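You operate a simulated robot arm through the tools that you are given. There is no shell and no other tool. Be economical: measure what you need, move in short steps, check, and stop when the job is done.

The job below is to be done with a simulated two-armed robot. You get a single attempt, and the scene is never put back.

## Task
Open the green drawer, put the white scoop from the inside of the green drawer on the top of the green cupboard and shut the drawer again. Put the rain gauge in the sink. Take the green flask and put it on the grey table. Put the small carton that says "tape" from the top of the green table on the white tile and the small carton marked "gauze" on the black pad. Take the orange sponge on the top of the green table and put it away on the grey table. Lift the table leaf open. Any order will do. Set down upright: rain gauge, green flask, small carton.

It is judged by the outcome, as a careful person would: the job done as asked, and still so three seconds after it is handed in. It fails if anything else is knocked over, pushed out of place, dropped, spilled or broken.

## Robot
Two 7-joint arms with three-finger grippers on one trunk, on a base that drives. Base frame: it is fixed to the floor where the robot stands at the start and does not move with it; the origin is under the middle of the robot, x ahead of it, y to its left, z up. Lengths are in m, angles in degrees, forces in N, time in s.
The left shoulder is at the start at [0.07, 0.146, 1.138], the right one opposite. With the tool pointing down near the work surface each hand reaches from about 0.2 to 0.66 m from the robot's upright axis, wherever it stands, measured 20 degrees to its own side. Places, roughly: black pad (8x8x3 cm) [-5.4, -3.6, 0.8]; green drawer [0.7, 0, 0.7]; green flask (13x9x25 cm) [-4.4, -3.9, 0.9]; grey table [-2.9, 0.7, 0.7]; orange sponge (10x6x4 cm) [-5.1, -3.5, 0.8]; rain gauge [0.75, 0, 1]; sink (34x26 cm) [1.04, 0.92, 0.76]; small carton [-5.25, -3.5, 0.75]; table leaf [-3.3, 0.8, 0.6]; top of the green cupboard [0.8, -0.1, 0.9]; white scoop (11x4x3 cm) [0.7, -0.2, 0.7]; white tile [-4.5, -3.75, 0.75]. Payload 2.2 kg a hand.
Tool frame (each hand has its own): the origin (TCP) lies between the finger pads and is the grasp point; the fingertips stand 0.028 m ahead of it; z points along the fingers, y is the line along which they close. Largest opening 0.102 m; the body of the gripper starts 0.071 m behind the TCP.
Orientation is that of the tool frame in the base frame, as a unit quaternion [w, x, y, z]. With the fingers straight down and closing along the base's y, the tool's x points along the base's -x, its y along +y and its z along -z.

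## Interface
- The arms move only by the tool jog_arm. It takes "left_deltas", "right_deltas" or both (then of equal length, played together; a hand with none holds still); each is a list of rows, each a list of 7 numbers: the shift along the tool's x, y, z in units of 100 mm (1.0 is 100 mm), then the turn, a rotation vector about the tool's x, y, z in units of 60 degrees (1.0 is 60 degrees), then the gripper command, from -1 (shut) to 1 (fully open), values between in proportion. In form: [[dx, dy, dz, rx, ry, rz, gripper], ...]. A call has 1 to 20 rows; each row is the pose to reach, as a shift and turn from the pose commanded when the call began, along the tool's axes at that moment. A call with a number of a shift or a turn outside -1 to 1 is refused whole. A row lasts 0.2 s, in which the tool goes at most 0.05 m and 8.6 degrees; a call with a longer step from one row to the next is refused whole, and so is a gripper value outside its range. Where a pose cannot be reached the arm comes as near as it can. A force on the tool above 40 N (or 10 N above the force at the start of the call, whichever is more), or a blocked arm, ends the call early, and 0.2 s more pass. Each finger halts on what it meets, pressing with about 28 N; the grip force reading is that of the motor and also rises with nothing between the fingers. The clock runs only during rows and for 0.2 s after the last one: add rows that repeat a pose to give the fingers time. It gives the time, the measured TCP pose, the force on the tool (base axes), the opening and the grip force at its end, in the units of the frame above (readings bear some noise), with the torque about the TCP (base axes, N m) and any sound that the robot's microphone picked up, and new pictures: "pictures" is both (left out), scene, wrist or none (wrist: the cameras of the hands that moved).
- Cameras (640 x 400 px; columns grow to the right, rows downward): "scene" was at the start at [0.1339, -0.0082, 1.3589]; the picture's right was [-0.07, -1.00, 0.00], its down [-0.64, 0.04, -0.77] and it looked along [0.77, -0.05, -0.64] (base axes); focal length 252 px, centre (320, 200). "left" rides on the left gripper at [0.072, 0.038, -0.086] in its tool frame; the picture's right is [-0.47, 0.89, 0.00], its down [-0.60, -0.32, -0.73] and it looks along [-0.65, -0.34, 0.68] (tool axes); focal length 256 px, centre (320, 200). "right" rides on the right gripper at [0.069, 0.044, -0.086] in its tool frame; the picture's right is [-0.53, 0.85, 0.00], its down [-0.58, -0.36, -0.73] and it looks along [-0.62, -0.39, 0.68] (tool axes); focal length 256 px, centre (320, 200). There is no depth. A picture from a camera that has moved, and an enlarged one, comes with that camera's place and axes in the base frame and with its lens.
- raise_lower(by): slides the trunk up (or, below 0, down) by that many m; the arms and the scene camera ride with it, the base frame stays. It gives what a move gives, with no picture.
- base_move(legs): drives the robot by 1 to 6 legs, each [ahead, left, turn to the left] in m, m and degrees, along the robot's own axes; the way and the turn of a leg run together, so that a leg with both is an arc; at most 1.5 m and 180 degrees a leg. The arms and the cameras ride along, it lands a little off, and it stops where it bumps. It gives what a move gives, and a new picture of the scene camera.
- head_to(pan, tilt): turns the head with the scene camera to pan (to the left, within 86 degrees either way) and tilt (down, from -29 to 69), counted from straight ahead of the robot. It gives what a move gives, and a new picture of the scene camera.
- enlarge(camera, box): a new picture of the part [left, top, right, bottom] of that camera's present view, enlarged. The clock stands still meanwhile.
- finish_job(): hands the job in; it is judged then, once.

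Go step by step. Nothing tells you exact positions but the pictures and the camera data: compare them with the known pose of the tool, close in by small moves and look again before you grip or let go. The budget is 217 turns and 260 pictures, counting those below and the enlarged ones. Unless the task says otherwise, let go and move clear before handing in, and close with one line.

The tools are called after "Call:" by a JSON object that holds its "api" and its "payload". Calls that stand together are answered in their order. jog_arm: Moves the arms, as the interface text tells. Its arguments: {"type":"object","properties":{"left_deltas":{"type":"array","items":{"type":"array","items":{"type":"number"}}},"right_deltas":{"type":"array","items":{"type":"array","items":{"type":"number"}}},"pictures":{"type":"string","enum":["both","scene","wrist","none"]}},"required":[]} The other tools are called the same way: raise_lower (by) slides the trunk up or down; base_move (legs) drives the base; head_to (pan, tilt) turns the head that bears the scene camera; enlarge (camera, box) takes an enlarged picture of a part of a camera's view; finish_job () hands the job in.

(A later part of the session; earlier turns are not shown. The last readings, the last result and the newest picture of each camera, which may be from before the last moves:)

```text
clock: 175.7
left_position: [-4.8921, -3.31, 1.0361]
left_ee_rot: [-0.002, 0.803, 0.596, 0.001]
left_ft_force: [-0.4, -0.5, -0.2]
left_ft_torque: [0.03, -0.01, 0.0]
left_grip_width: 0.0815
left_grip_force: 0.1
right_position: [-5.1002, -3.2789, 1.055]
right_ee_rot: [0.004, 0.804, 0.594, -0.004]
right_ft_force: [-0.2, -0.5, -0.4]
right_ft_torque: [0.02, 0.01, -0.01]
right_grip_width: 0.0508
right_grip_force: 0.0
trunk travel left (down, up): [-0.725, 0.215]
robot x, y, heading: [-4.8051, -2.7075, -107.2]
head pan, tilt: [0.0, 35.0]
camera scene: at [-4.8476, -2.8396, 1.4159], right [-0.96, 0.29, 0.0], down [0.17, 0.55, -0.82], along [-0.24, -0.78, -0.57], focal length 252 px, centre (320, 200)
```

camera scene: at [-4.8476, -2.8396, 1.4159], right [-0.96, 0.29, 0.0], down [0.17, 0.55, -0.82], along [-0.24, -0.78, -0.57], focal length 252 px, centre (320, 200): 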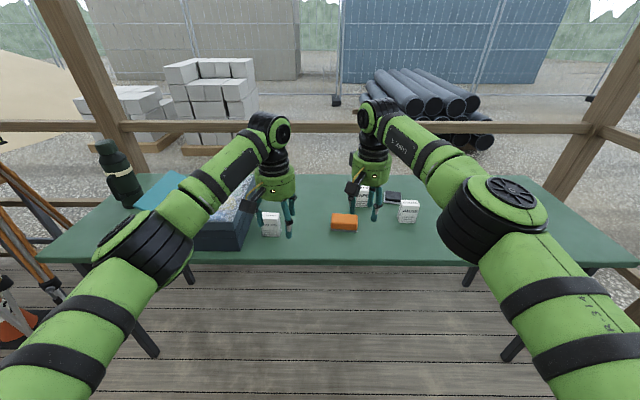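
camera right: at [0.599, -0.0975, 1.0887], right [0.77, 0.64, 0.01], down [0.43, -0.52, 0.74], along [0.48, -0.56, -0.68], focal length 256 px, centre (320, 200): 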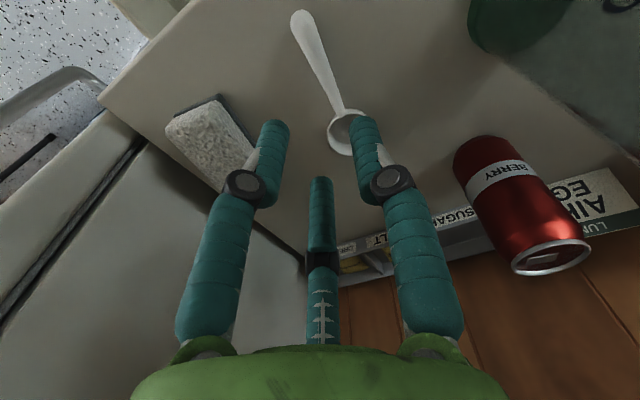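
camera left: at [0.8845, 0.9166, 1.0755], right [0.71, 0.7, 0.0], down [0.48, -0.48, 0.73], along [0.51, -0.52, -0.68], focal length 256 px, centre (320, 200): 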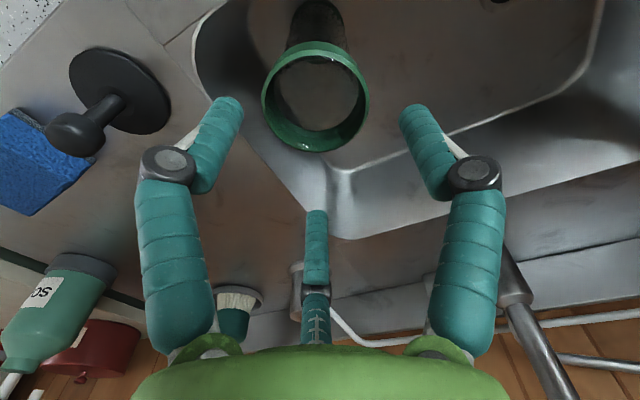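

The dark green flask stands at the table's left end; the cartons are right in front. I pull both hands back and up for a clear look.

Call:
{"api": "jog_arm", "payload": {"left_deltas": [[0.2, 0, -0.2, 0, 0, 0, 0.6], [0.5, 0.1, -0.5, 0, 0, 0, 0.6], [0.8, 0.3, -0.8, 0, 0, 0, 0.6], [1.0, 0.5, -1.0, 0, 0, 0, 0.6]], "right_deltas": [[0.2, 0, -0.2, 0, 0, 0, 0], [0.5, -0.1, -0.5, 0, 0, 0, 0], [0.8, -0.3, -0.8, 0, 0, 0, 0], [1.0, -0.6, -1.0, 0, 0, 0, 0]], "pictures": "none"}}

Call:
{"api": "jog_arm", "payload": {"left_deltas": [[0.3, 0.3, -0.1, 0, 0, 0, 0.6], [0.6, 0.6, -0.2, 0, 0, 0, 0.6]], "right_deltas": [[0.3, -0.3, -0.1, 0, 0, 0, 0], [0.6, -0.6, -0.2, 0, 0, 0, 0]], "pictures": "none"}}

Call:
{"api": "enlarge", "payload": {"camera": "scene", "box": [160, 120, 480, 300]}}

```text
clock: 176.7
left_position: [-4.8172, -3.2257, 1.1395]
left_ee_rot: [0.0, 0.803, 0.595, 0.0]
left_ft_force: [0.3, -0.2, 0.4]
left_ft_torque: [-0.03, -0.04, 0.01]
left_grip_width: 0.0814
left_grip_force: 0.1
right_position: [-5.1289, -3.1639, 1.1535]
right_ee_rot: [0.005, 0.804, 0.594, -0.005]
right_ft_force: [0.1, 0.1, 0.3]
right_ft_torque: [-0.01, -0.05, 0.01]
right_grip_width: 0.0509
right_grip_force: 0.1
trunk travel left (down, up): [-0.725, 0.215]
robot x, y, heading: [-4.8066, -2.7048, -106.9]
head pan, tilt: [0.0, 35.0]
```

```text
clock: 177.3
left_position: [-4.7418, -3.1854, 1.1588]
left_ee_rot: [0.0, 0.803, 0.596, -0.001]
left_ft_force: [0.5, 0.7, 0.4]
left_ft_torque: [-0.06, 0.02, 0.01]
left_grip_width: 0.0816
left_grip_force: 0.0
right_position: [-5.1675, -3.086, 1.1764]
right_ee_rot: [0.006, 0.804, 0.594, -0.005]
right_ft_force: [0.9, 0.8, -0.1]
right_ft_torque: [-0.06, 0.0, 0.02]
right_grip_width: 0.0511
right_grip_force: 0.1
trunk travel left (down, up): [-0.725, 0.215]
robot x, y, heading: [-4.8025, -2.7048, -106.9]
head pan, tilt: [0.0, 35.0]
```

```text
2.00 times, centred on (320, 210) of scene
camera zoom: at [-4.8462, -2.8339, 1.4165], right [-0.96, 0.29, 0.0], down [0.17, 0.54, -0.82], along [-0.24, -0.79, -0.57], focal length 503 px, centre (320, 180)
```

zoom: 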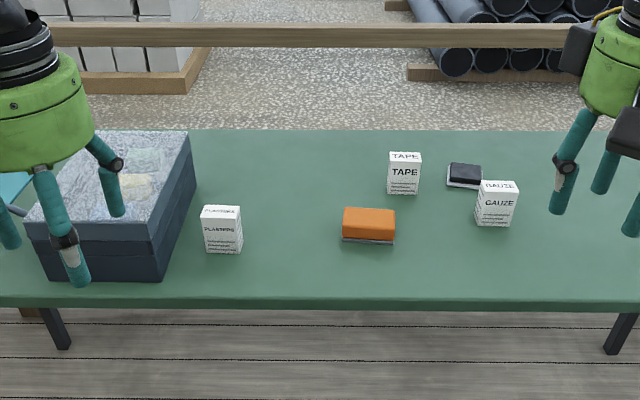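

Labels are clear: PLASTERS, TAPE, GAUZE, with the black pad behind GAUZE. I drive closer, so the right hand can reach GAUZE and the pad.

Call:
{"api": "base_move", "payload": {"legs": [[0.2, -0.12, -0.6], [0.2, 0, 0]]}}

Call:
{"api": "enlarge", "payload": {"camera": "right", "box": [0, 0, 640, 400]}}

```text
clock: 180.3
left_position: [-4.9839, -3.5321, 1.1577]
left_ee_rot: [0.001, 0.808, 0.589, 0.0]
left_ft_force: [-0.1, 0.1, 0.2]
left_ft_torque: [-0.01, 0.0, 0.01]
left_grip_width: 0.0817
left_grip_force: 0.1
right_position: [-5.4075, -3.4253, 1.1741]
right_ee_rot: [0.005, 0.809, 0.588, -0.005]
right_ft_force: [0.2, -0.2, -0.3]
right_ft_torque: [-0.05, -0.03, -0.03]
right_grip_width: 0.0513
right_grip_force: 0.0
trunk travel left (down, up): [-0.725, 0.215]
robot x, y, heading: [-5.0405, -3.0454, -107.7]
head pan, tilt: [0.0, 35.0]
camera scene: at [-5.0829, -3.1784, 1.4161], right [-0.95, 0.31, 0.0], down [0.18, 0.54, -0.82], along [-0.25, -0.78, -0.57], focal length 252 px, centre (320, 200)
```

scene: 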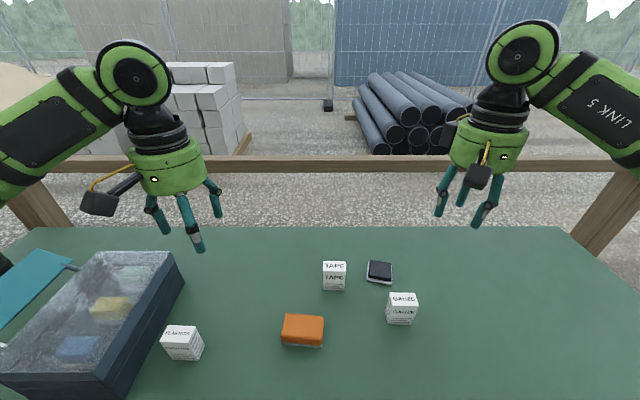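

```text
1.00 times, centred on (320, 200) of right (not enlarged: the box is as wide or as high as the picture)
camera zoom: at [-5.3454, -3.3729, 1.2602], right [0.64, -0.77, 0.01], down [-0.52, -0.43, 0.74], along [-0.56, -0.48, -0.67], focal length 256 px, centre (320, 200)
```

zoom: 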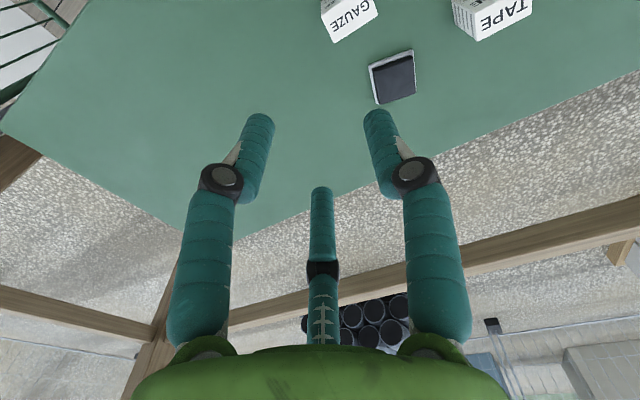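

The pad triangulates to [-5.401, -3.591], top 0.81; the GAUZE carton (about 7×4.5×7 cm) to [-5.393, -3.467]. I bring the right hand above GAUZE and open it.

Call:
{"api": "jog_arm", "payload": {"right_deltas": [[-0.15, 0.12, 0.2, 0, 0, 0, 0.3], [-0.3, 0.27, 0.5, 0, 0, 0, 0.6], [-0.35, 0.27, 0.8, 0, 0, 0, 1], [-0.35, 0.27, 1.0, 0, 0, 0, 1]], "pictures": "none"}}

Call:
{"api": "jog_arm", "payload": {"right_deltas": [[0, 0, 0.3, 0, 0, 0, 1], [0, 0, 0.6, 0, 0, 0, 1]], "pictures": "both"}}

```text
clock: 181.3
left_position: [-4.9853, -3.5335, 1.1575]
left_ee_rot: [0.0, 0.808, 0.589, 0.0]
left_ft_force: [-0.2, -0.7, -0.7]
left_ft_torque: [0.0, 0.0, 0.03]
left_grip_width: 0.0815
left_grip_force: 0.1
right_position: [-5.3945, -3.4723, 1.0725]
right_ee_rot: [0.004, 0.809, 0.588, -0.003]
right_ft_force: [0.9, 0.7, 0.0]
right_ft_torque: [-0.01, -0.01, 0.01]
right_grip_width: 0.1018
right_grip_force: 0.1
trunk travel left (down, up): [-0.725, 0.215]
robot x, y, heading: [-5.0369, -3.0458, -107.7]
head pan, tilt: [0.0, 35.0]
```

```text
clock: 181.9
left_position: [-4.9849, -3.5335, 1.157]
left_ee_rot: [-0.001, 0.808, 0.589, 0.002]
left_ft_force: [-0.3, 0.4, 0.1]
left_ft_torque: [0.0, 0.03, 0.01]
left_grip_width: 0.0816
left_grip_force: 0.0
right_position: [-5.3949, -3.472, 1.015]
right_ee_rot: [0.004, 0.809, 0.588, -0.005]
right_ft_force: [-0.3, 0.1, -0.3]
right_ft_torque: [-0.01, -0.02, 0.04]
right_grip_width: 0.1019
right_grip_force: 0.0
trunk travel left (down, up): [-0.725, 0.215]
robot x, y, heading: [-5.0382, -3.0477, -108.0]
head pan, tilt: [0.0, 35.0]
camera scene: at [-5.0842, -3.1809, 1.4159], right [-0.95, 0.31, 0.0], down [0.18, 0.55, -0.82], along [-0.25, -0.78, -0.57], focal length 252 px, centre (320, 200)
camera right: at [-5.3325, -3.4199, 1.0996], right [0.64, -0.77, 0.01], down [-0.52, -0.43, 0.74], along [-0.56, -0.48, -0.68], focal length 256 px, centre (320, 200)
```

scene: 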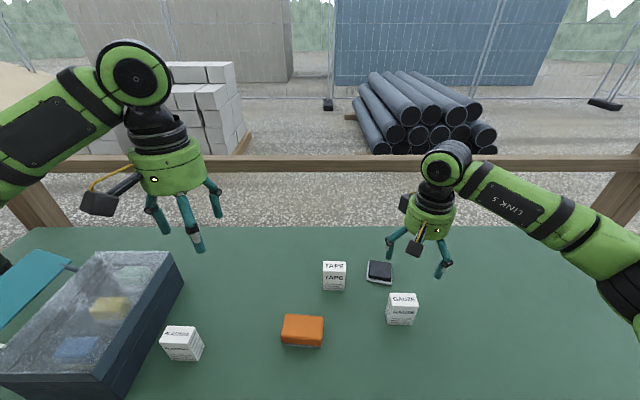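
right: 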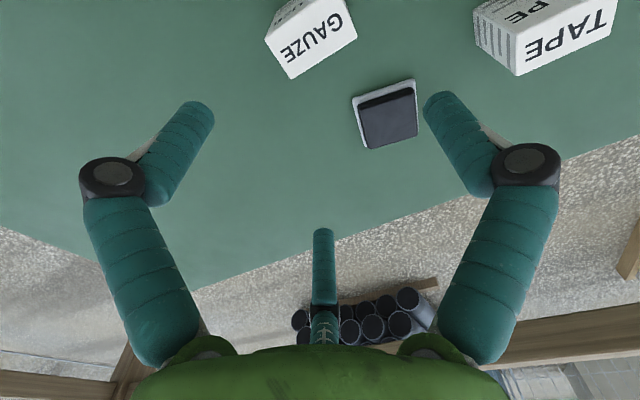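

Well aligned. I correct 1 cm back and lower around the GAUZE carton, then grip.

Call:
{"api": "jog_arm", "payload": {"right_deltas": [[0.11, 0.03, 0.2, 0, 0, 0, 1], [0.11, 0.03, 0.5, 0, 0, 0, 1], [0.11, 0.03, 0.8, 0, 0, 0, 1], [0.11, 0.03, 1.0, 0, 0, 0, 1]], "pictures": "wrist"}}

```text
clock: 182.9
left_position: [-4.9843, -3.5335, 1.1584]
left_ee_rot: [-0.002, 0.808, 0.589, 0.002]
left_ft_force: [0.2, -0.8, 0.3]
left_ft_torque: [-0.01, -0.01, -0.02]
left_grip_width: 0.0815
left_grip_force: 0.0
right_position: [-5.3884, -3.4629, 0.9144]
right_ee_rot: [0.004, 0.808, 0.589, -0.004]
right_ft_force: [-0.1, -0.6, 0.3]
right_ft_torque: [0.01, -0.03, 0.04]
right_grip_width: 0.1017
right_grip_force: 0.0
trunk travel left (down, up): [-0.725, 0.215]
robot x, y, heading: [-5.0402, -3.0459, -107.7]
head pan, tilt: [0.0, 35.0]
camera right: at [-5.3266, -3.4102, 0.9991], right [0.64, -0.77, 0.01], down [-0.52, -0.43, 0.74], along [-0.56, -0.48, -0.68], focal length 256 px, centre (320, 200)
```

right: 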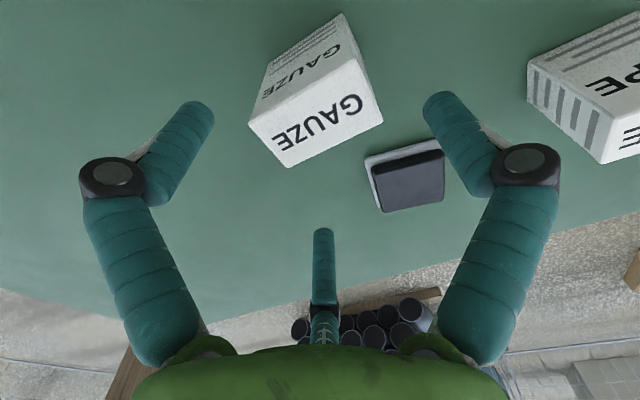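

Call:
{"api": "jog_arm", "payload": {"right_deltas": [[0, 0, 0.3, 0, 0, 0, 1], [0, 0, 0.6, 0, 0, 0, 1], [0, 0, 0.84, 0, 0, 0, 1], [0, 0, 0.84, 0, 0, 0, 0.4], [0, 0, 0.84, 0, 0, 0, -0.2], [0, 0, 0.84, 0, 0, 0, -0.6], [0, 0, 0.84, 0, 0, 0, -0.6]], "pictures": "wrist"}}

```text
clock: 184.5
left_position: [-4.9843, -3.533, 1.1569]
left_ee_rot: [-0.001, 0.808, 0.589, 0.0]
left_ft_force: [0.8, -0.2, 0.3]
left_ft_torque: [0.01, 0.02, -0.02]
left_grip_width: 0.0816
left_grip_force: 0.1
right_position: [-5.3893, -3.4626, 0.8305]
right_ee_rot: [0.004, 0.808, 0.589, -0.005]
right_ft_force: [0.1, 0.3, 0.4]
right_ft_torque: [0.02, -0.04, -0.03]
right_grip_width: 0.0426
right_grip_force: 28.2
trunk travel left (down, up): [-0.725, 0.215]
robot x, y, heading: [-5.0379, -3.0459, -108.1]
head pan, tilt: [0.0, 35.0]
camera right: at [-5.3266, -3.4105, 0.9154], right [0.64, -0.77, 0.01], down [-0.52, -0.43, 0.74], along [-0.56, -0.48, -0.68], focal length 256 px, centre (320, 200)
```

right: 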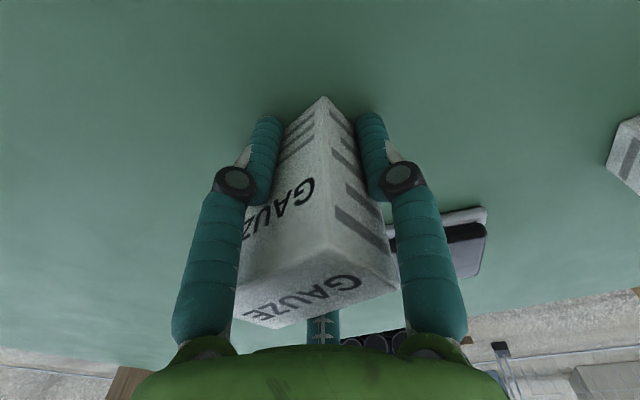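

GAUZE is held (4.3 cm wide). I lift it and carry it forward over the pad.

Call:
{"api": "jog_arm", "payload": {"right_deltas": [[0, 0, -0.2, 0, 0, 0, -0.6], [0, 0, -0.5, 0, 0, 0, -0.6], [0, 0, -0.7, 0, 0, 0, -0.6], [-0.3, 0.1, -0.7, 0, 0, 0, -0.6], [-0.6, 0.2, -0.7, 0, 0, 0, -0.6], [-0.9, 0.28, -0.7, 0, 0, 0, -0.6], [-1.0, 0.28, -0.7, 0, 0, 0, -0.6]], "pictures": "none"}}

Call:
{"api": "jog_arm", "payload": {"right_deltas": [[-0.15, 0, 0, 0, 0, 0, -0.6], [-0.26, 0, 0, 0, 0, 0, -0.6]], "pictures": "both"}}

```text
clock: 186.1
left_position: [-4.9841, -3.5338, 1.1582]
left_ee_rot: [-0.001, 0.808, 0.589, 0.002]
left_ft_force: [-0.2, -0.1, -0.1]
left_ft_torque: [-0.01, 0.03, -0.02]
left_grip_width: 0.0817
left_grip_force: 0.1
right_position: [-5.3913, -3.5654, 0.9015]
right_ee_rot: [0.004, 0.808, 0.589, -0.004]
right_ft_force: [-0.6, 0.2, 0.1]
right_ft_torque: [0.0, -0.05, 0.01]
right_grip_width: 0.0423
right_grip_force: 27.9
trunk travel left (down, up): [-0.725, 0.215]
robot x, y, heading: [-5.0382, -3.0461, -107.9]
head pan, tilt: [0.0, 35.0]
```

```text
clock: 186.7
left_position: [-4.9833, -3.5339, 1.1556]
left_ee_rot: [-0.001, 0.808, 0.589, 0.002]
left_ft_force: [0.0, -0.6, -0.2]
left_ft_torque: [-0.01, -0.01, 0.02]
left_grip_width: 0.0816
left_grip_force: 0.1
right_position: [-5.3996, -3.591, 0.9017]
right_ee_rot: [0.005, 0.809, 0.588, -0.005]
right_ft_force: [-0.2, -0.3, 0.2]
right_ft_torque: [0.0, 0.02, 0.0]
right_grip_width: 0.0423
right_grip_force: 28.2
trunk travel left (down, up): [-0.725, 0.215]
robot x, y, heading: [-5.0402, -3.05, -107.8]
head pan, tilt: [0.0, 35.0]
camera scene: at [-5.0832, -3.1811, 1.4158], right [-0.95, 0.31, 0.0], down [0.18, 0.55, -0.82], along [-0.25, -0.78, -0.57], focal length 252 px, centre (320, 200)
camera right: at [-5.3363, -3.5388, 0.9875], right [0.64, -0.77, 0.01], down [-0.52, -0.43, 0.74], along [-0.56, -0.48, -0.68], focal length 256 px, centre (320, 200)
```

scene: 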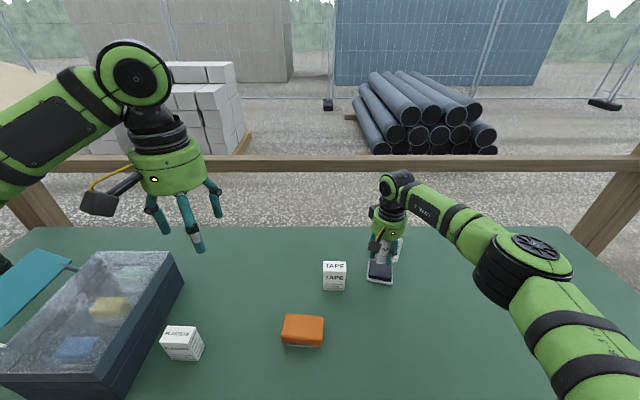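
right: 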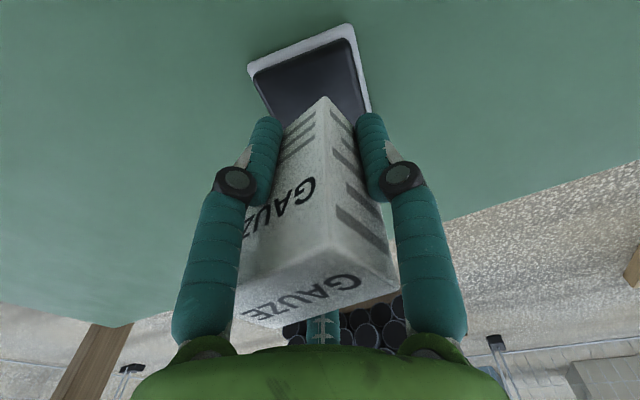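

The carton is right above the pad's centre. I lower until it touches.

Call:
{"api": "jog_arm", "payload": {"right_deltas": [[0, 0, 0.15, 0, 0, 0, -0.6], [0, 0, 0.3, 0, 0, 0, -0.6], [0, 0, 0.36, 0, 0, 0, -0.6], [0, 0, 0.4, 0, 0, 0, -0.6], [0, 0, 0.44, 0, 0, 0, -0.6], [0, 0, 0.48, 0, 0, 0, -0.6], [0, 0, 0.52, 0, 0, 0, -0.6]], "pictures": "wrist"}}

```text
clock: 188.3
left_position: [-4.9845, -3.5327, 1.1585]
left_ee_rot: [-0.001, 0.808, 0.589, 0.001]
left_ft_force: [0.2, -0.1, -0.3]
left_ft_torque: [-0.03, -0.01, -0.06]
left_grip_width: 0.0815
left_grip_force: 0.1
right_position: [-5.4006, -3.591, 0.8519]
right_ee_rot: [0.005, 0.809, 0.588, -0.006]
right_ft_force: [-0.7, 0.4, 5.5]
right_ft_torque: [0.06, -0.1, 0.03]
right_grip_width: 0.0423
right_grip_force: 27.9
trunk travel left (down, up): [-0.725, 0.215]
robot x, y, heading: [-5.0383, -3.0478, -108.3]
head pan, tilt: [0.0, 35.0]
camera right: at [-5.3379, -3.5381, 0.9373], right [0.64, -0.77, 0.01], down [-0.52, -0.42, 0.74], along [-0.56, -0.48, -0.67], focal length 256 px, centre (320, 200)
```

right: 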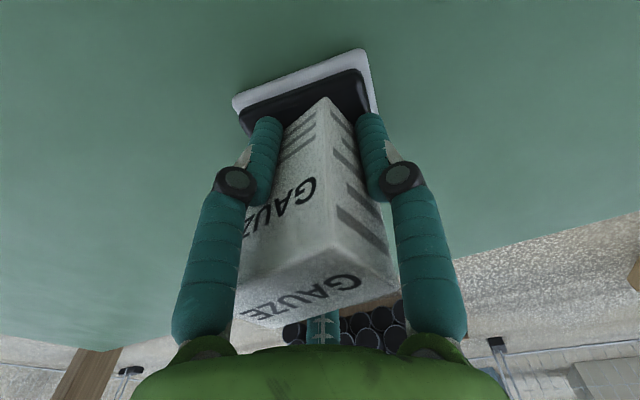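

Gentle contact. I release and rise.

Call:
{"api": "jog_arm", "payload": {"right_deltas": [[0, 0, -0.01, 0, 0, 0, 0], [0, 0, -0.01, 0, 0, 0, 0.4], [0, 0, -0.01, 0, 0, 0, 0.4], [0, 0, -0.2, 0, 0, 0, 0.4], [0, 0, -0.5, 0, 0, 0, 0.4], [0, 0, -0.8, 0, 0, 0, 0.4], [0, 0, -1.0, 0, 0, 0, 0.4]], "pictures": "both"}}

```text
clock: 189.9
left_position: [-4.9834, -3.5331, 1.1574]
left_ee_rot: [0.0, 0.808, 0.589, 0.0]
left_ft_force: [0.6, 0.2, -1.1]
left_ft_torque: [0.0, -0.01, 0.01]
left_grip_width: 0.0816
left_grip_force: 0.2
right_position: [-5.3999, -3.5889, 0.9509]
right_ee_rot: [0.004, 0.809, 0.588, -0.004]
right_ft_force: [0.4, -0.1, 0.2]
right_ft_torque: [-0.01, 0.01, 0.03]
right_grip_width: 0.0713
right_grip_force: 0.1
trunk travel left (down, up): [-0.725, 0.215]
robot x, y, heading: [-5.0403, -3.0481, -108.0]
head pan, tilt: [0.0, 35.0]
camera scene: at [-5.0836, -3.1802, 1.4159], right [-0.95, 0.31, 0.0], down [0.18, 0.55, -0.82], along [-0.25, -0.78, -0.57], focal length 252 px, centre (320, 200)
camera right: at [-5.3368, -3.5369, 1.0357], right [0.64, -0.77, 0.01], down [-0.52, -0.43, 0.74], along [-0.56, -0.48, -0.68], focal length 256 px, centre (320, 200)
```

scene: 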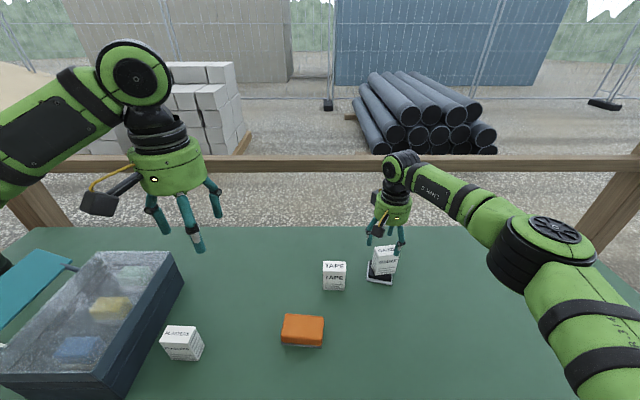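
right: 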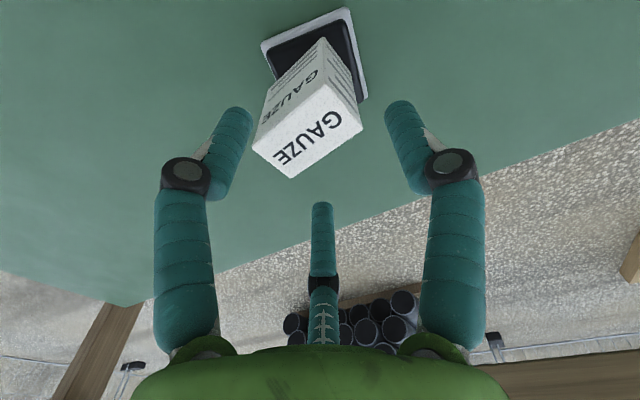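

GAUZE stands on the pad. Next the TAPE carton, which I put at about [-5.269, -3.613].

Call:
{"api": "jog_arm", "payload": {"right_deltas": [[0, 0, -0.4, 0, 0, 0, 0.4], [0, 0.2, -0.8, 0, 0, 0, 0.4], [0, 0.6, -0.8, 0, 0, 0, 1], [0.1, 1.0, -0.8, 0, 0, 0, 1]], "pictures": "none"}}

Call:
{"api": "jog_arm", "payload": {"right_deltas": [[0.05, 0.2, 0, 0, 0, 0, 1], [0.07, 0.31, 0.2, 0, 0, 0, 1], [0.07, 0.31, 0.5, 0, 0, 0, 1]], "pictures": "wrist"}}

```text
clock: 190.9
left_position: [-4.9829, -3.5326, 1.1577]
left_ee_rot: [-0.001, 0.808, 0.589, 0.0]
left_ft_force: [0.5, -0.2, -0.4]
left_ft_torque: [-0.02, 0.01, 0.02]
left_grip_width: 0.0814
left_grip_force: 0.0
right_position: [-5.2994, -3.6104, 1.0306]
right_ee_rot: [0.003, 0.808, 0.589, -0.005]
right_ft_force: [0.7, 0.3, 0.5]
right_ft_torque: [-0.06, 0.04, -0.01]
right_grip_width: 0.1022
right_grip_force: 0.1
trunk travel left (down, up): [-0.725, 0.215]
robot x, y, heading: [-5.0405, -3.047, -107.8]
head pan, tilt: [0.0, 35.0]
```

```text
clock: 191.7
left_position: [-4.9862, -3.5339, 1.1564]
left_ee_rot: [-0.001, 0.807, 0.59, 0.002]
left_ft_force: [0.1, -0.3, 0.8]
left_ft_torque: [0.0, 0.0, 0.0]
left_grip_width: 0.0816
left_grip_force: 0.0
right_position: [-5.2711, -3.6156, 0.9793]
right_ee_rot: [0.004, 0.809, 0.588, -0.004]
right_ft_force: [0.1, -0.3, 0.4]
right_ft_torque: [0.01, 0.0, 0.05]
right_grip_width: 0.1021
right_grip_force: 0.0
trunk travel left (down, up): [-0.725, 0.215]
robot x, y, heading: [-5.0399, -3.0464, -107.6]
head pan, tilt: [0.0, 35.0]
camera right: at [-5.2083, -3.5635, 1.0654], right [0.64, -0.77, 0.01], down [-0.52, -0.43, 0.74], along [-0.56, -0.47, -0.68], focal length 256 px, centre (320, 200)
```

right: 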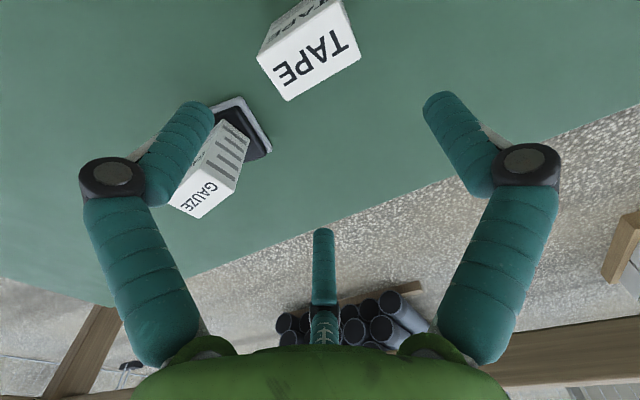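

Call:
{"api": "jog_arm", "payload": {"right_deltas": [[0.13, 0.01, 0.2, 0, 0, 0, 1], [0.13, 0.01, 0.5, 0, 0, 0, 1], [0.13, 0.01, 0.7, 0, 0, 0, 1]], "pictures": "wrist"}}

```text
clock: 192.5
left_position: [-4.9838, -3.534, 1.1578]
left_ee_rot: [-0.001, 0.808, 0.589, 0.002]
left_ft_force: [-0.1, 0.3, 0.8]
left_ft_torque: [-0.03, 0.03, 0.01]
left_grip_width: 0.0815
left_grip_force: 0.0
right_position: [-5.2641, -3.6038, 0.9089]
right_ee_rot: [0.004, 0.809, 0.588, -0.004]
right_ft_force: [-0.2, 0.3, -0.2]
right_ft_torque: [-0.01, -0.03, 0.02]
right_grip_width: 0.102
right_grip_force: 0.0
trunk travel left (down, up): [-0.725, 0.215]
robot x, y, heading: [-5.039, -3.0485, -108.0]
head pan, tilt: [0.0, 35.0]
camera right: at [-5.2017, -3.5519, 0.9944], right [0.64, -0.77, 0.01], down [-0.52, -0.43, 0.74], along [-0.56, -0.48, -0.68], focal length 256 px, centre (320, 200)
```

right: 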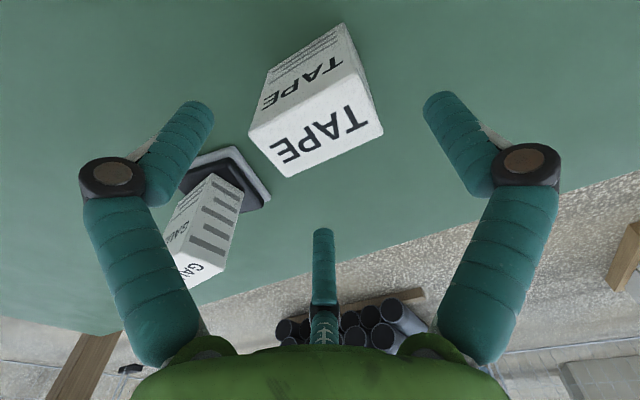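

Call:
{"api": "jog_arm", "payload": {"right_deltas": [[-0.03, 0, 0.3, 0, 0, 0, 1], [-0.03, 0, 0.6, 0, 0, 0, 1], [-0.03, 0, 0.79, 0, 0, 0, 1], [-0.03, 0, 0.79, 0, 0, 0, 0.4], [-0.03, 0, 0.79, 0, 0, 0, -0.2], [-0.03, 0, 0.79, 0, 0, 0, -0.6], [-0.03, 0, 0.79, 0, 0, 0, -0.6], [-0.03, 0, 0.5, 0, 0, 0, -0.6], [-0.03, 0, 0.1, 0, 0, 0, -0.6], [-0.03, 0, -0.2, 0, 0, 0, -0.6]], "pictures": "both"}}

```text
clock: 194.7
left_position: [-4.9846, -3.5322, 1.1576]
left_ee_rot: [0.0, 0.808, 0.589, 0.0]
left_ft_force: [0.1, -0.3, 0.1]
left_ft_torque: [0.0, 0.03, -0.04]
left_grip_width: 0.0816
left_grip_force: 0.1
right_position: [-5.2659, -3.6048, 0.9317]
right_ee_rot: [0.004, 0.809, 0.588, -0.004]
right_ft_force: [-0.2, 0.1, -0.9]
right_ft_torque: [0.0, 0.03, 0.01]
right_grip_width: 0.0421
right_grip_force: 27.8
trunk travel left (down, up): [-0.725, 0.215]
robot x, y, heading: [-5.0411, -3.0514, -107.9]
head pan, tilt: [0.0, 35.0]
camera scene: at [-5.0835, -3.1803, 1.4158], right [-0.95, 0.31, 0.0], down [0.18, 0.55, -0.82], along [-0.25, -0.78, -0.57], focal length 252 px, centre (320, 200)
camera right: at [-5.2033, -3.5531, 1.0164], right [0.64, -0.77, 0.01], down [-0.52, -0.43, 0.74], along [-0.56, -0.48, -0.68], focal length 256 px, centre (320, 200)
```

scene: 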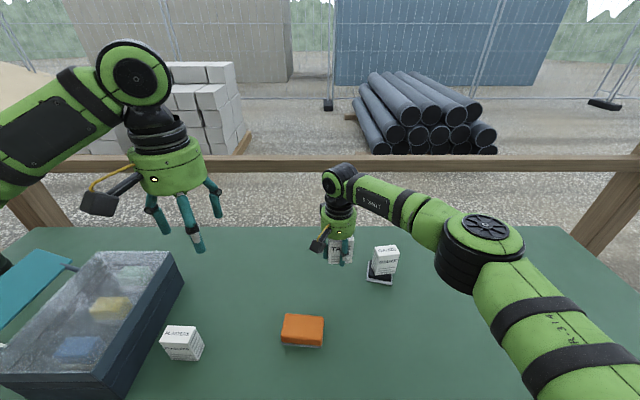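
right: 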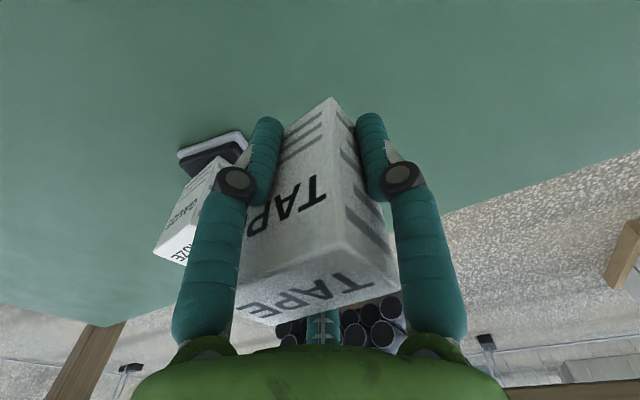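

TAPE is held. Before going to the tile I want the sponge with the left hand; I move the right hand up and aside and turn the left hand by 90° to grip the sponge across its 6 cm side.

Call:
{"api": "jog_arm", "payload": {"left_deltas": [[0, 0, 0, 0, 0, 0.13, 0.6], [0, 0, 0, 0, 0, 0.26, 0.6], [0, 0, 0, 0, 0, 0.39, 0.6], [0, 0, 0, 0, 0, 0.52, 0.6], [0, 0, 0, 0, 0, 0.65, 0.6], [0, 0, 0, 0, 0, 0.78, 0.6], [0, 0, 0, 0, 0, 0.91, 0.6]], "right_deltas": [[0, 0, -0.3, 0, 0, 0, -0.6], [0, 0, -0.6, 0, 0, 0, -0.6], [0.1, 0, -0.9, 0, 0, 0, -0.6], [0.3, -0.3, -1.0, 0, 0, 0, -0.6], [0.5, -0.6, -1.0, 0, 0, 0, -0.6], [0.7, -0.9, -1.0, 0, 0, 0, -0.6], [0.7, -1.0, -1.0, 0, 0, 0, -0.6]], "pictures": "none"}}

Call:
{"api": "jog_arm", "payload": {"left_deltas": [[0, 0, 0, 0, 0, 0.13, 0.8], [0, 0, 0, 0, 0, 0.26, 1], [0, 0, 0, 0, 0, 0.39, 1], [0, 0, 0, 0, 0, 0.52, 1], [0, 0, 0, 0, 0, 0.59, 1]], "pictures": "both"}}

```text
clock: 196.3
left_position: [-4.9846, -3.5338, 1.1576]
left_ee_rot: [-0.002, 0.988, 0.153, 0.001]
left_ft_force: [-0.3, -0.6, 0.7]
left_ft_torque: [0.01, -0.04, -0.02]
left_grip_width: 0.0815
left_grip_force: 0.2
right_position: [-5.3396, -3.5045, 1.0292]
right_ee_rot: [0.004, 0.809, 0.588, -0.005]
right_ft_force: [0.8, 0.1, 0.0]
right_ft_torque: [0.01, 0.01, 0.0]
right_grip_width: 0.0422
right_grip_force: 28.1
trunk travel left (down, up): [-0.725, 0.215]
robot x, y, heading: [-5.0386, -3.048, -108.0]
head pan, tilt: [0.0, 35.0]
```

```text
clock: 197.5
left_position: [-4.9841, -3.5331, 1.1576]
left_ee_rot: [-0.001, 0.988, -0.156, 0.0]
left_ft_force: [-1.2, 0.1, -0.3]
left_ft_torque: [-0.01, -0.01, 0.01]
left_grip_width: 0.102
left_grip_force: 0.1
right_position: [-5.3398, -3.5063, 1.0287]
right_ee_rot: [0.004, 0.808, 0.589, -0.004]
right_ft_force: [0.1, 0.3, -0.6]
right_ft_torque: [-0.01, -0.01, 0.03]
right_grip_width: 0.042
right_grip_force: 28.1
trunk travel left (down, up): [-0.725, 0.215]
robot x, y, heading: [-5.0373, -3.0451, -107.9]
head pan, tilt: [0.0, 35.0]
camera scene: at [-5.0836, -3.1807, 1.4158], right [-0.95, 0.31, 0.0], down [0.18, 0.55, -0.82], along [-0.25, -0.78, -0.57], focal length 252 px, centre (320, 200)
camera left: at [-4.9278, -3.5917, 1.2436], right [-0.71, -0.7, 0.0], down [-0.48, 0.49, 0.73], along [-0.51, 0.52, -0.68], focal length 256 px, centre (320, 200)
```

scene: 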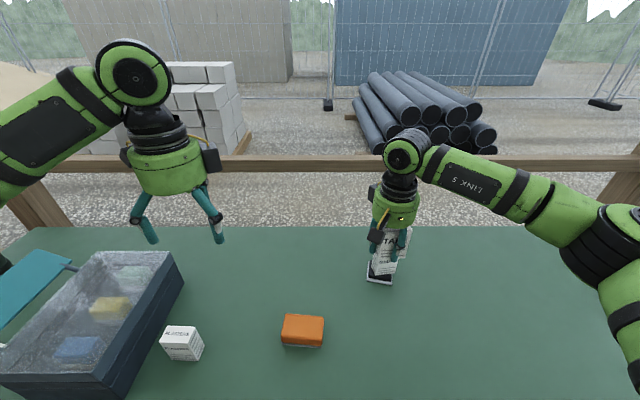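
left: 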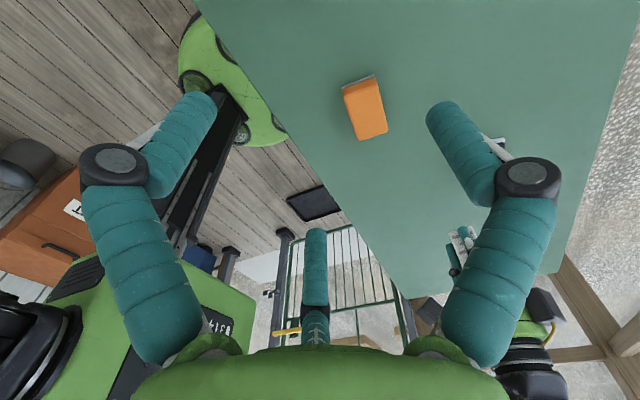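

The left hand now closes along the robot's forward direction. The sponge is at [-5.139, -3.499]; I bring the left hand over it.

Call:
{"api": "jog_arm", "payload": {"left_deltas": [[-0.3, 0, 0, 0, 0, 0, 1], [-0.6, 0.1, 0.3, 0, 0, 0, 1], [-0.9, 0.15, 0.6, 0, 0, 0, 1], [-1.0, 0.15, 0.9, 0, 0, 0, 1]], "pictures": "none"}}

Call:
{"api": "jog_arm", "payload": {"left_deltas": [[-0.3, 0, 0.1, 0, 0, 0, 1], [-0.55, 0, 0.4, 0, 0, 0, 1], [-0.58, 0, 0.8, 0, 0, 0, 1], [-0.58, 0, 1.0, 0, 0, 0, 1]], "pictures": "both"}}

```text
clock: 198.5
left_position: [-5.0817, -3.5176, 1.0678]
left_ee_rot: [-0.001, 0.988, -0.153, -0.001]
left_ft_force: [-0.5, -0.7, -0.3]
left_ft_torque: [-0.04, 0.02, -0.02]
left_grip_width: 0.1019
left_grip_force: 0.0
right_position: [-5.3391, -3.5076, 1.0291]
right_ee_rot: [0.005, 0.809, 0.588, -0.004]
right_ft_force: [-0.5, -0.4, -1.1]
right_ft_torque: [0.01, -0.02, -0.02]
right_grip_width: 0.042
right_grip_force: 27.7
trunk travel left (down, up): [-0.725, 0.215]
robot x, y, heading: [-5.0444, -3.0479, -107.8]
head pan, tilt: [0.0, 35.0]
```

```text
clock: 199.5
left_position: [-5.139, -3.4993, 0.9659]
left_ee_rot: [0.0, 0.988, -0.154, 0.0]
left_ft_force: [0.2, 0.4, -0.1]
left_ft_torque: [-0.01, -0.03, 0.0]
left_grip_width: 0.102
left_grip_force: 0.0
right_position: [-5.3403, -3.5064, 1.0288]
right_ee_rot: [0.004, 0.809, 0.588, -0.005]
right_ft_force: [-0.3, 0.6, 0.1]
right_ft_torque: [0.02, 0.01, -0.04]
right_grip_width: 0.0418
right_grip_force: 27.9
trunk travel left (down, up): [-0.725, 0.215]
robot x, y, heading: [-5.0409, -3.0458, -108.1]
head pan, tilt: [0.0, 35.0]
camera scene: at [-5.0841, -3.1807, 1.4159], right [-0.95, 0.31, 0.0], down [0.18, 0.55, -0.82], along [-0.25, -0.78, -0.57], focal length 252 px, centre (320, 200)
camera left: at [-5.0828, -3.5576, 1.0517], right [-0.71, -0.7, 0.0], down [-0.48, 0.48, 0.73], along [-0.51, 0.52, -0.68], focal length 256 px, centre (320, 200)
```

scene: 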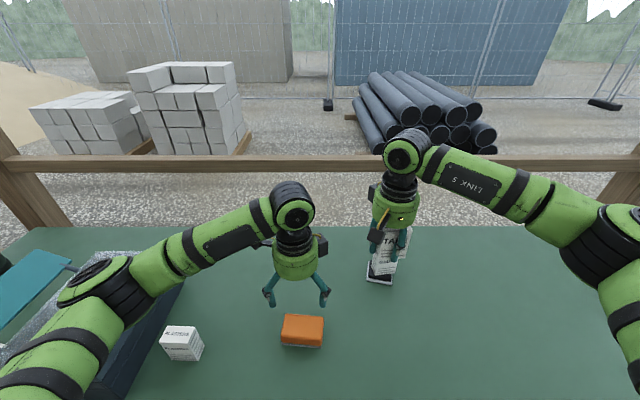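
left: 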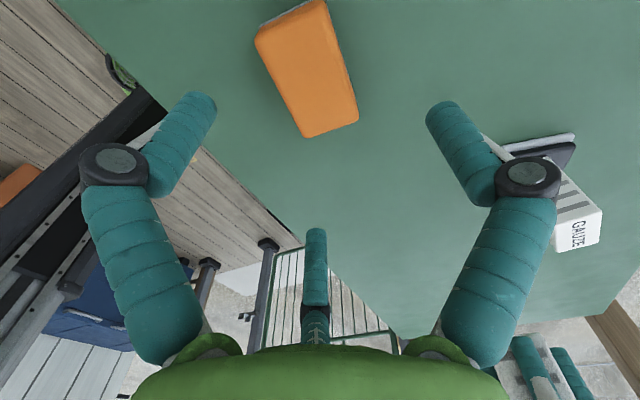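

I correct slightly, turn 9° to match the sponge and lower to grip.

Call:
{"api": "jog_arm", "payload": {"left_deltas": [[0.03, -0.06, 0.2, 0, 0, 0.08, 1], [0.03, -0.06, 0.5, 0, 0, 0.15, 1], [0.03, -0.06, 0.8, 0, 0, 0.15, 1], [0.03, -0.06, 1.0, 0, 0, 0.15, 1]], "pictures": "wrist"}}

```text
clock: 200.5
left_position: [-5.1347, -3.4937, 0.8661]
left_ee_rot: [0.0, 0.973, -0.231, 0.0]
left_ft_force: [0.1, 0.4, 0.0]
left_ft_torque: [-0.02, 0.02, -0.01]
left_grip_width: 0.102
left_grip_force: 0.1
right_position: [-5.3385, -3.5059, 1.0284]
right_ee_rot: [0.005, 0.808, 0.589, -0.004]
right_ft_force: [0.6, -0.6, -0.3]
right_ft_torque: [-0.01, -0.01, -0.02]
right_grip_width: 0.042
right_grip_force: 28.5
trunk travel left (down, up): [-0.725, 0.215]
robot x, y, heading: [-5.0419, -3.045, -108.0]
head pan, tilt: [0.0, 35.0]
camera left: at [-5.0875, -3.5608, 0.9524], right [-0.81, -0.58, 0.0], down [-0.4, 0.55, 0.73], along [-0.42, 0.6, -0.68], focal length 256 px, centre (320, 200)
```

left: 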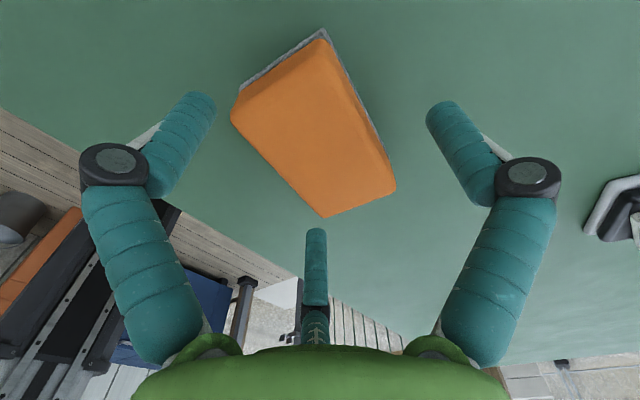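

Call:
{"api": "jog_arm", "payload": {"left_deltas": [[0, 0, 0.2, 0, 0, 0, 1], [0, 0, 0.42, 0, 0, 0, 1], [0, 0, 0.42, 0, 0, 0, 0.5], [0, 0, 0.42, 0, 0, 0, 0], [0, 0, 0.42, 0, 0, 0, -0.4], [0, 0, 0.42, 0, 0, 0, -0.4], [0, 0, 0.2, 0, 0, 0, -0.4], [0, 0, -0.2, 0, 0, 0, -0.4], [0, 0, -0.6, 0, 0, 0, -0.4]], "pictures": "both"}}

```text
clock: 202.5
left_position: [-5.1348, -3.4929, 0.928]
left_ee_rot: [-0.001, 0.973, -0.232, -0.001]
left_ft_force: [-0.4, 0.1, -0.9]
left_ft_torque: [0.0, -0.01, -0.01]
left_grip_width: 0.0716
left_grip_force: 28.1
right_position: [-5.3403, -3.5054, 1.0288]
right_ee_rot: [0.004, 0.808, 0.589, -0.005]
right_ft_force: [-0.5, 0.2, -0.3]
right_ft_torque: [-0.04, 0.01, 0.0]
right_grip_width: 0.0417
right_grip_force: 28.4
trunk travel left (down, up): [-0.725, 0.215]
robot x, y, heading: [-5.0356, -3.0441, -108.0]
head pan, tilt: [0.0, 35.0]
camera scene: at [-5.0838, -3.1801, 1.4158], right [-0.95, 0.31, 0.0], down [0.18, 0.55, -0.82], along [-0.25, -0.78, -0.57], focal length 252 px, centre (320, 200)
camera left: at [-5.0879, -3.5603, 1.0141], right [-0.81, -0.58, 0.0], down [-0.4, 0.55, 0.73], along [-0.42, 0.6, -0.68], focal length 256 px, centre (320, 200)
```

scene: 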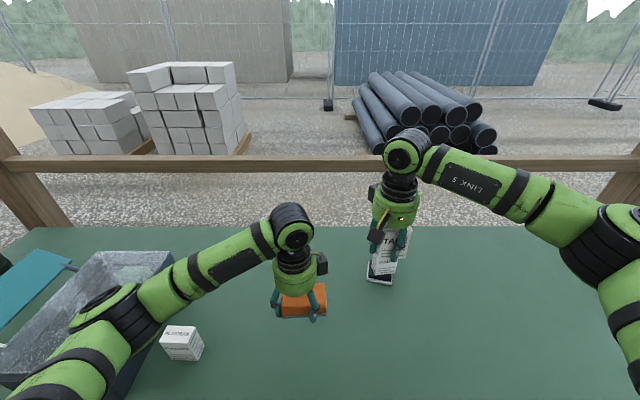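
left: 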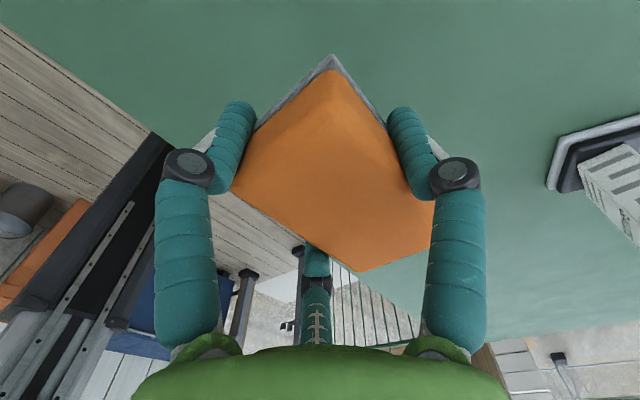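

The sponge is held. I raise both hands, back off and drive left along the table toward the white tile.

Call:
{"api": "jog_arm", "payload": {"left_deltas": [[0, 0, -0.3, 0, 0, 0, -0.4], [0, 0, -0.6, 0, 0, 0, -0.4], [0, -0.2, -0.9, 0, 0, 0, -0.4], [0.3, -0.4, -1.0, 0, 0, 0, -0.4], [0.6, -0.5, -1.0, 0, 0, 0, -0.4], [0.8, -0.5, -1.0, 0, 0, 0, -0.4]], "right_deltas": [[0, 0, -0.3, 0, 0, 0, -0.6], [0, 0, -0.6, 0, 0, 0, -0.6], [0, 0, -0.9, 0, 0, 0, -0.6], [0, 0, -1.0, 0, 0, 0, -0.6], [0, 0, -1.0, 0, 0, 0, -0.6], [0, 0, -1.0, 0, 0, 0, -0.6]], "pictures": "none"}}

Call:
{"api": "base_move", "payload": {"legs": [[-0.3, 0, 0.6], [0, 0.75, 0]]}}

```text
clock: 203.9
left_position: [-5.0392, -3.4866, 1.0269]
left_ee_rot: [-0.001, 0.973, -0.232, 0.0]
left_ft_force: [0.0, 0.3, -0.8]
left_ft_torque: [-0.02, -0.01, -0.03]
left_grip_width: 0.0719
left_grip_force: 27.3
right_position: [-5.3377, -3.5041, 1.1282]
right_ee_rot: [0.004, 0.808, 0.589, -0.005]
right_ft_force: [-0.2, 0.6, -0.5]
right_ft_torque: [0.01, 0.01, 0.01]
right_grip_width: 0.0416
right_grip_force: 28.1
trunk travel left (down, up): [-0.725, 0.215]
robot x, y, heading: [-5.0379, -3.0465, -107.8]
head pan, tilt: [0.0, 35.0]
```

```text
clock: 209.6
left_position: [-4.2197, -3.4133, 1.0257]
left_ee_rot: [-0.001, 0.976, -0.219, 0.0]
left_ft_force: [0.0, 0.3, 0.0]
left_ft_torque: [0.02, -0.03, -0.01]
left_grip_width: 0.0708
left_grip_force: 27.6
right_position: [-4.5177, -3.4384, 1.1285]
right_ee_rot: [0.004, 0.801, 0.598, -0.004]
right_ft_force: [-0.2, 0.2, 0.1]
right_ft_torque: [-0.01, -0.02, -0.01]
right_grip_width: 0.0414
right_grip_force: 28.0
trunk travel left (down, up): [-0.725, 0.215]
robot x, y, heading: [-4.2265, -2.9714, -106.5]
head pan, tilt: [0.0, 35.0]
camera scene: at [-4.2712, -3.1075, 1.4158], right [-0.96, 0.28, 0.0], down [0.16, 0.55, -0.82], along [-0.23, -0.79, -0.57], focal length 252 px, centre (320, 200)
```

scene: 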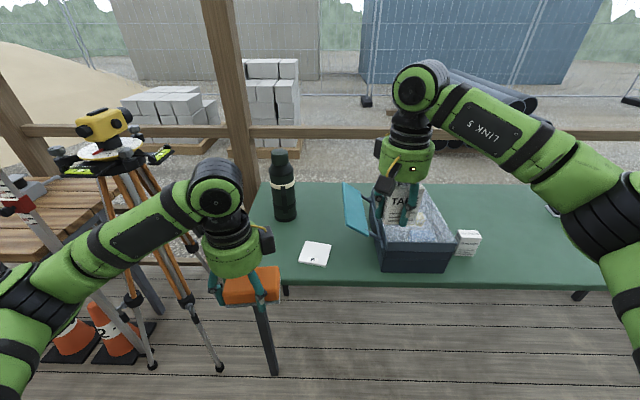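

The tile is at about [-4.42, -3.67] and the flask behind-left of it. I tuck the left hand away, drive ahead 18 cm, and bring the right hand over the tile.

Call:
{"api": "jog_arm", "payload": {"left_deltas": [[0.2, -0.1, -0.3, 0, 0, 0, -0.4], [0.5, -0.3, -0.6, 0, 0, 0, -0.4], [0.8, -0.5, -0.9, 0, 0, 0, -0.4], [0.9, -0.6, -1.0, 0, 0, 0, -0.4]], "pictures": "none"}}

Call:
{"api": "base_move", "payload": {"legs": [[0.18, 0, 0]]}}

Call:
{"api": "jog_arm", "payload": {"right_deltas": [[0, 0.3, 0, 0, 0, 0, -0.6], [0, 0.7, 0, 0, 0, 0, -0.6], [0, 1.0, 0, 0, 0, 0, -0.6]], "pictures": "both"}}

```text
clock: 210.6
left_position: [-4.1132, -3.3965, 1.1285]
left_ee_rot: [-0.002, 0.976, -0.22, 0.0]
left_ft_force: [-0.2, 0.0, 0.0]
left_ft_torque: [-0.01, -0.02, -0.02]
left_grip_width: 0.0704
left_grip_force: 27.7
right_position: [-4.5173, -3.4365, 1.1285]
right_ee_rot: [0.004, 0.801, 0.599, -0.004]
right_ft_force: [-0.5, 0.6, 0.9]
right_ft_torque: [0.01, -0.04, -0.03]
right_grip_width: 0.0417
right_grip_force: 28.3
trunk travel left (down, up): [-0.725, 0.215]
robot x, y, heading: [-4.2313, -2.9736, -106.8]
head pan, tilt: [0.0, 35.0]
```

```text
clock: 212.1
left_position: [-4.1611, -3.5658, 1.1279]
left_ee_rot: [0.0, 0.976, -0.218, -0.001]
left_ft_force: [0.6, 0.2, 0.1]
left_ft_torque: [0.0, 0.04, -0.03]
left_grip_width: 0.0705
left_grip_force: 27.8
right_position: [-4.5659, -3.61, 1.1304]
right_ee_rot: [0.005, 0.8, 0.6, -0.005]
right_ft_force: [-0.3, 0.6, -0.3]
right_ft_torque: [-0.01, 0.01, 0.03]
right_grip_width: 0.0415
right_grip_force: 27.7
trunk travel left (down, up): [-0.725, 0.215]
robot x, y, heading: [-4.2831, -3.1464, -106.2]
head pan, tilt: [0.0, 35.0]
camera scene: at [-4.3202, -3.2779, 1.4162], right [-0.96, 0.28, 0.0], down [0.16, 0.55, -0.82], along [-0.23, -0.79, -0.57], focal length 252 px, centre (320, 200)
```

scene: 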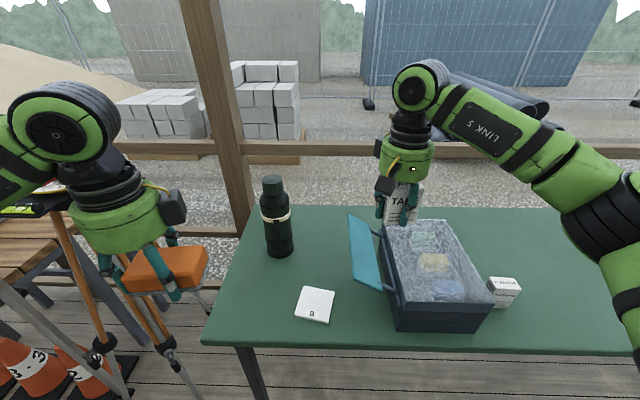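

```text
clock: 212.9
left_position: [-4.1609, -3.5706, 1.1272]
left_ee_rot: [-0.002, 0.976, -0.218, -0.001]
left_ft_force: [-0.5, -0.5, -0.3]
left_ft_torque: [0.04, -0.02, 0.01]
left_grip_width: 0.0704
left_grip_force: 27.7
right_position: [-4.4706, -3.6387, 1.1294]
right_ee_rot: [0.003, 0.8, 0.6, -0.004]
right_ft_force: [0.3, 0.0, -0.8]
right_ft_torque: [0.03, 0.0, 0.02]
right_grip_width: 0.0413
right_grip_force: 27.8
trunk travel left (down, up): [-0.725, 0.215]
robot x, y, heading: [-4.2811, -3.1449, -106.3]
head pan, tilt: [0.0, 35.0]
camera scene: at [-4.3197, -3.2815, 1.4157], right [-0.96, 0.28, 0.0], down [0.16, 0.55, -0.82], along [-0.23, -0.79, -0.57], focal length 252 px, centre (320, 200)
camera right: at [-4.4091, -3.5854, 1.2144], right [0.66, -0.75, 0.01], down [-0.51, -0.44, 0.74], along [-0.55, -0.49, -0.68], focal length 256 px, centre (320, 200)
```

scene: 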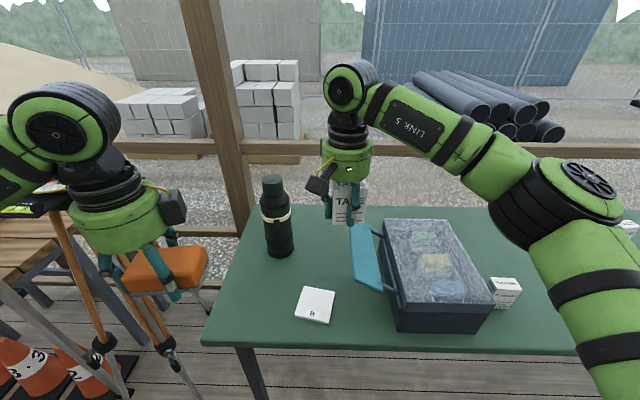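
right: 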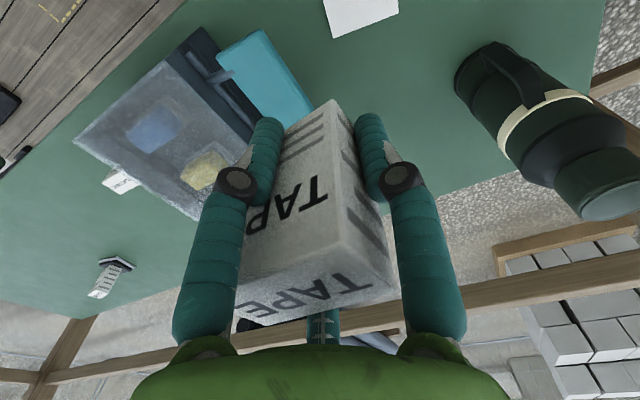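

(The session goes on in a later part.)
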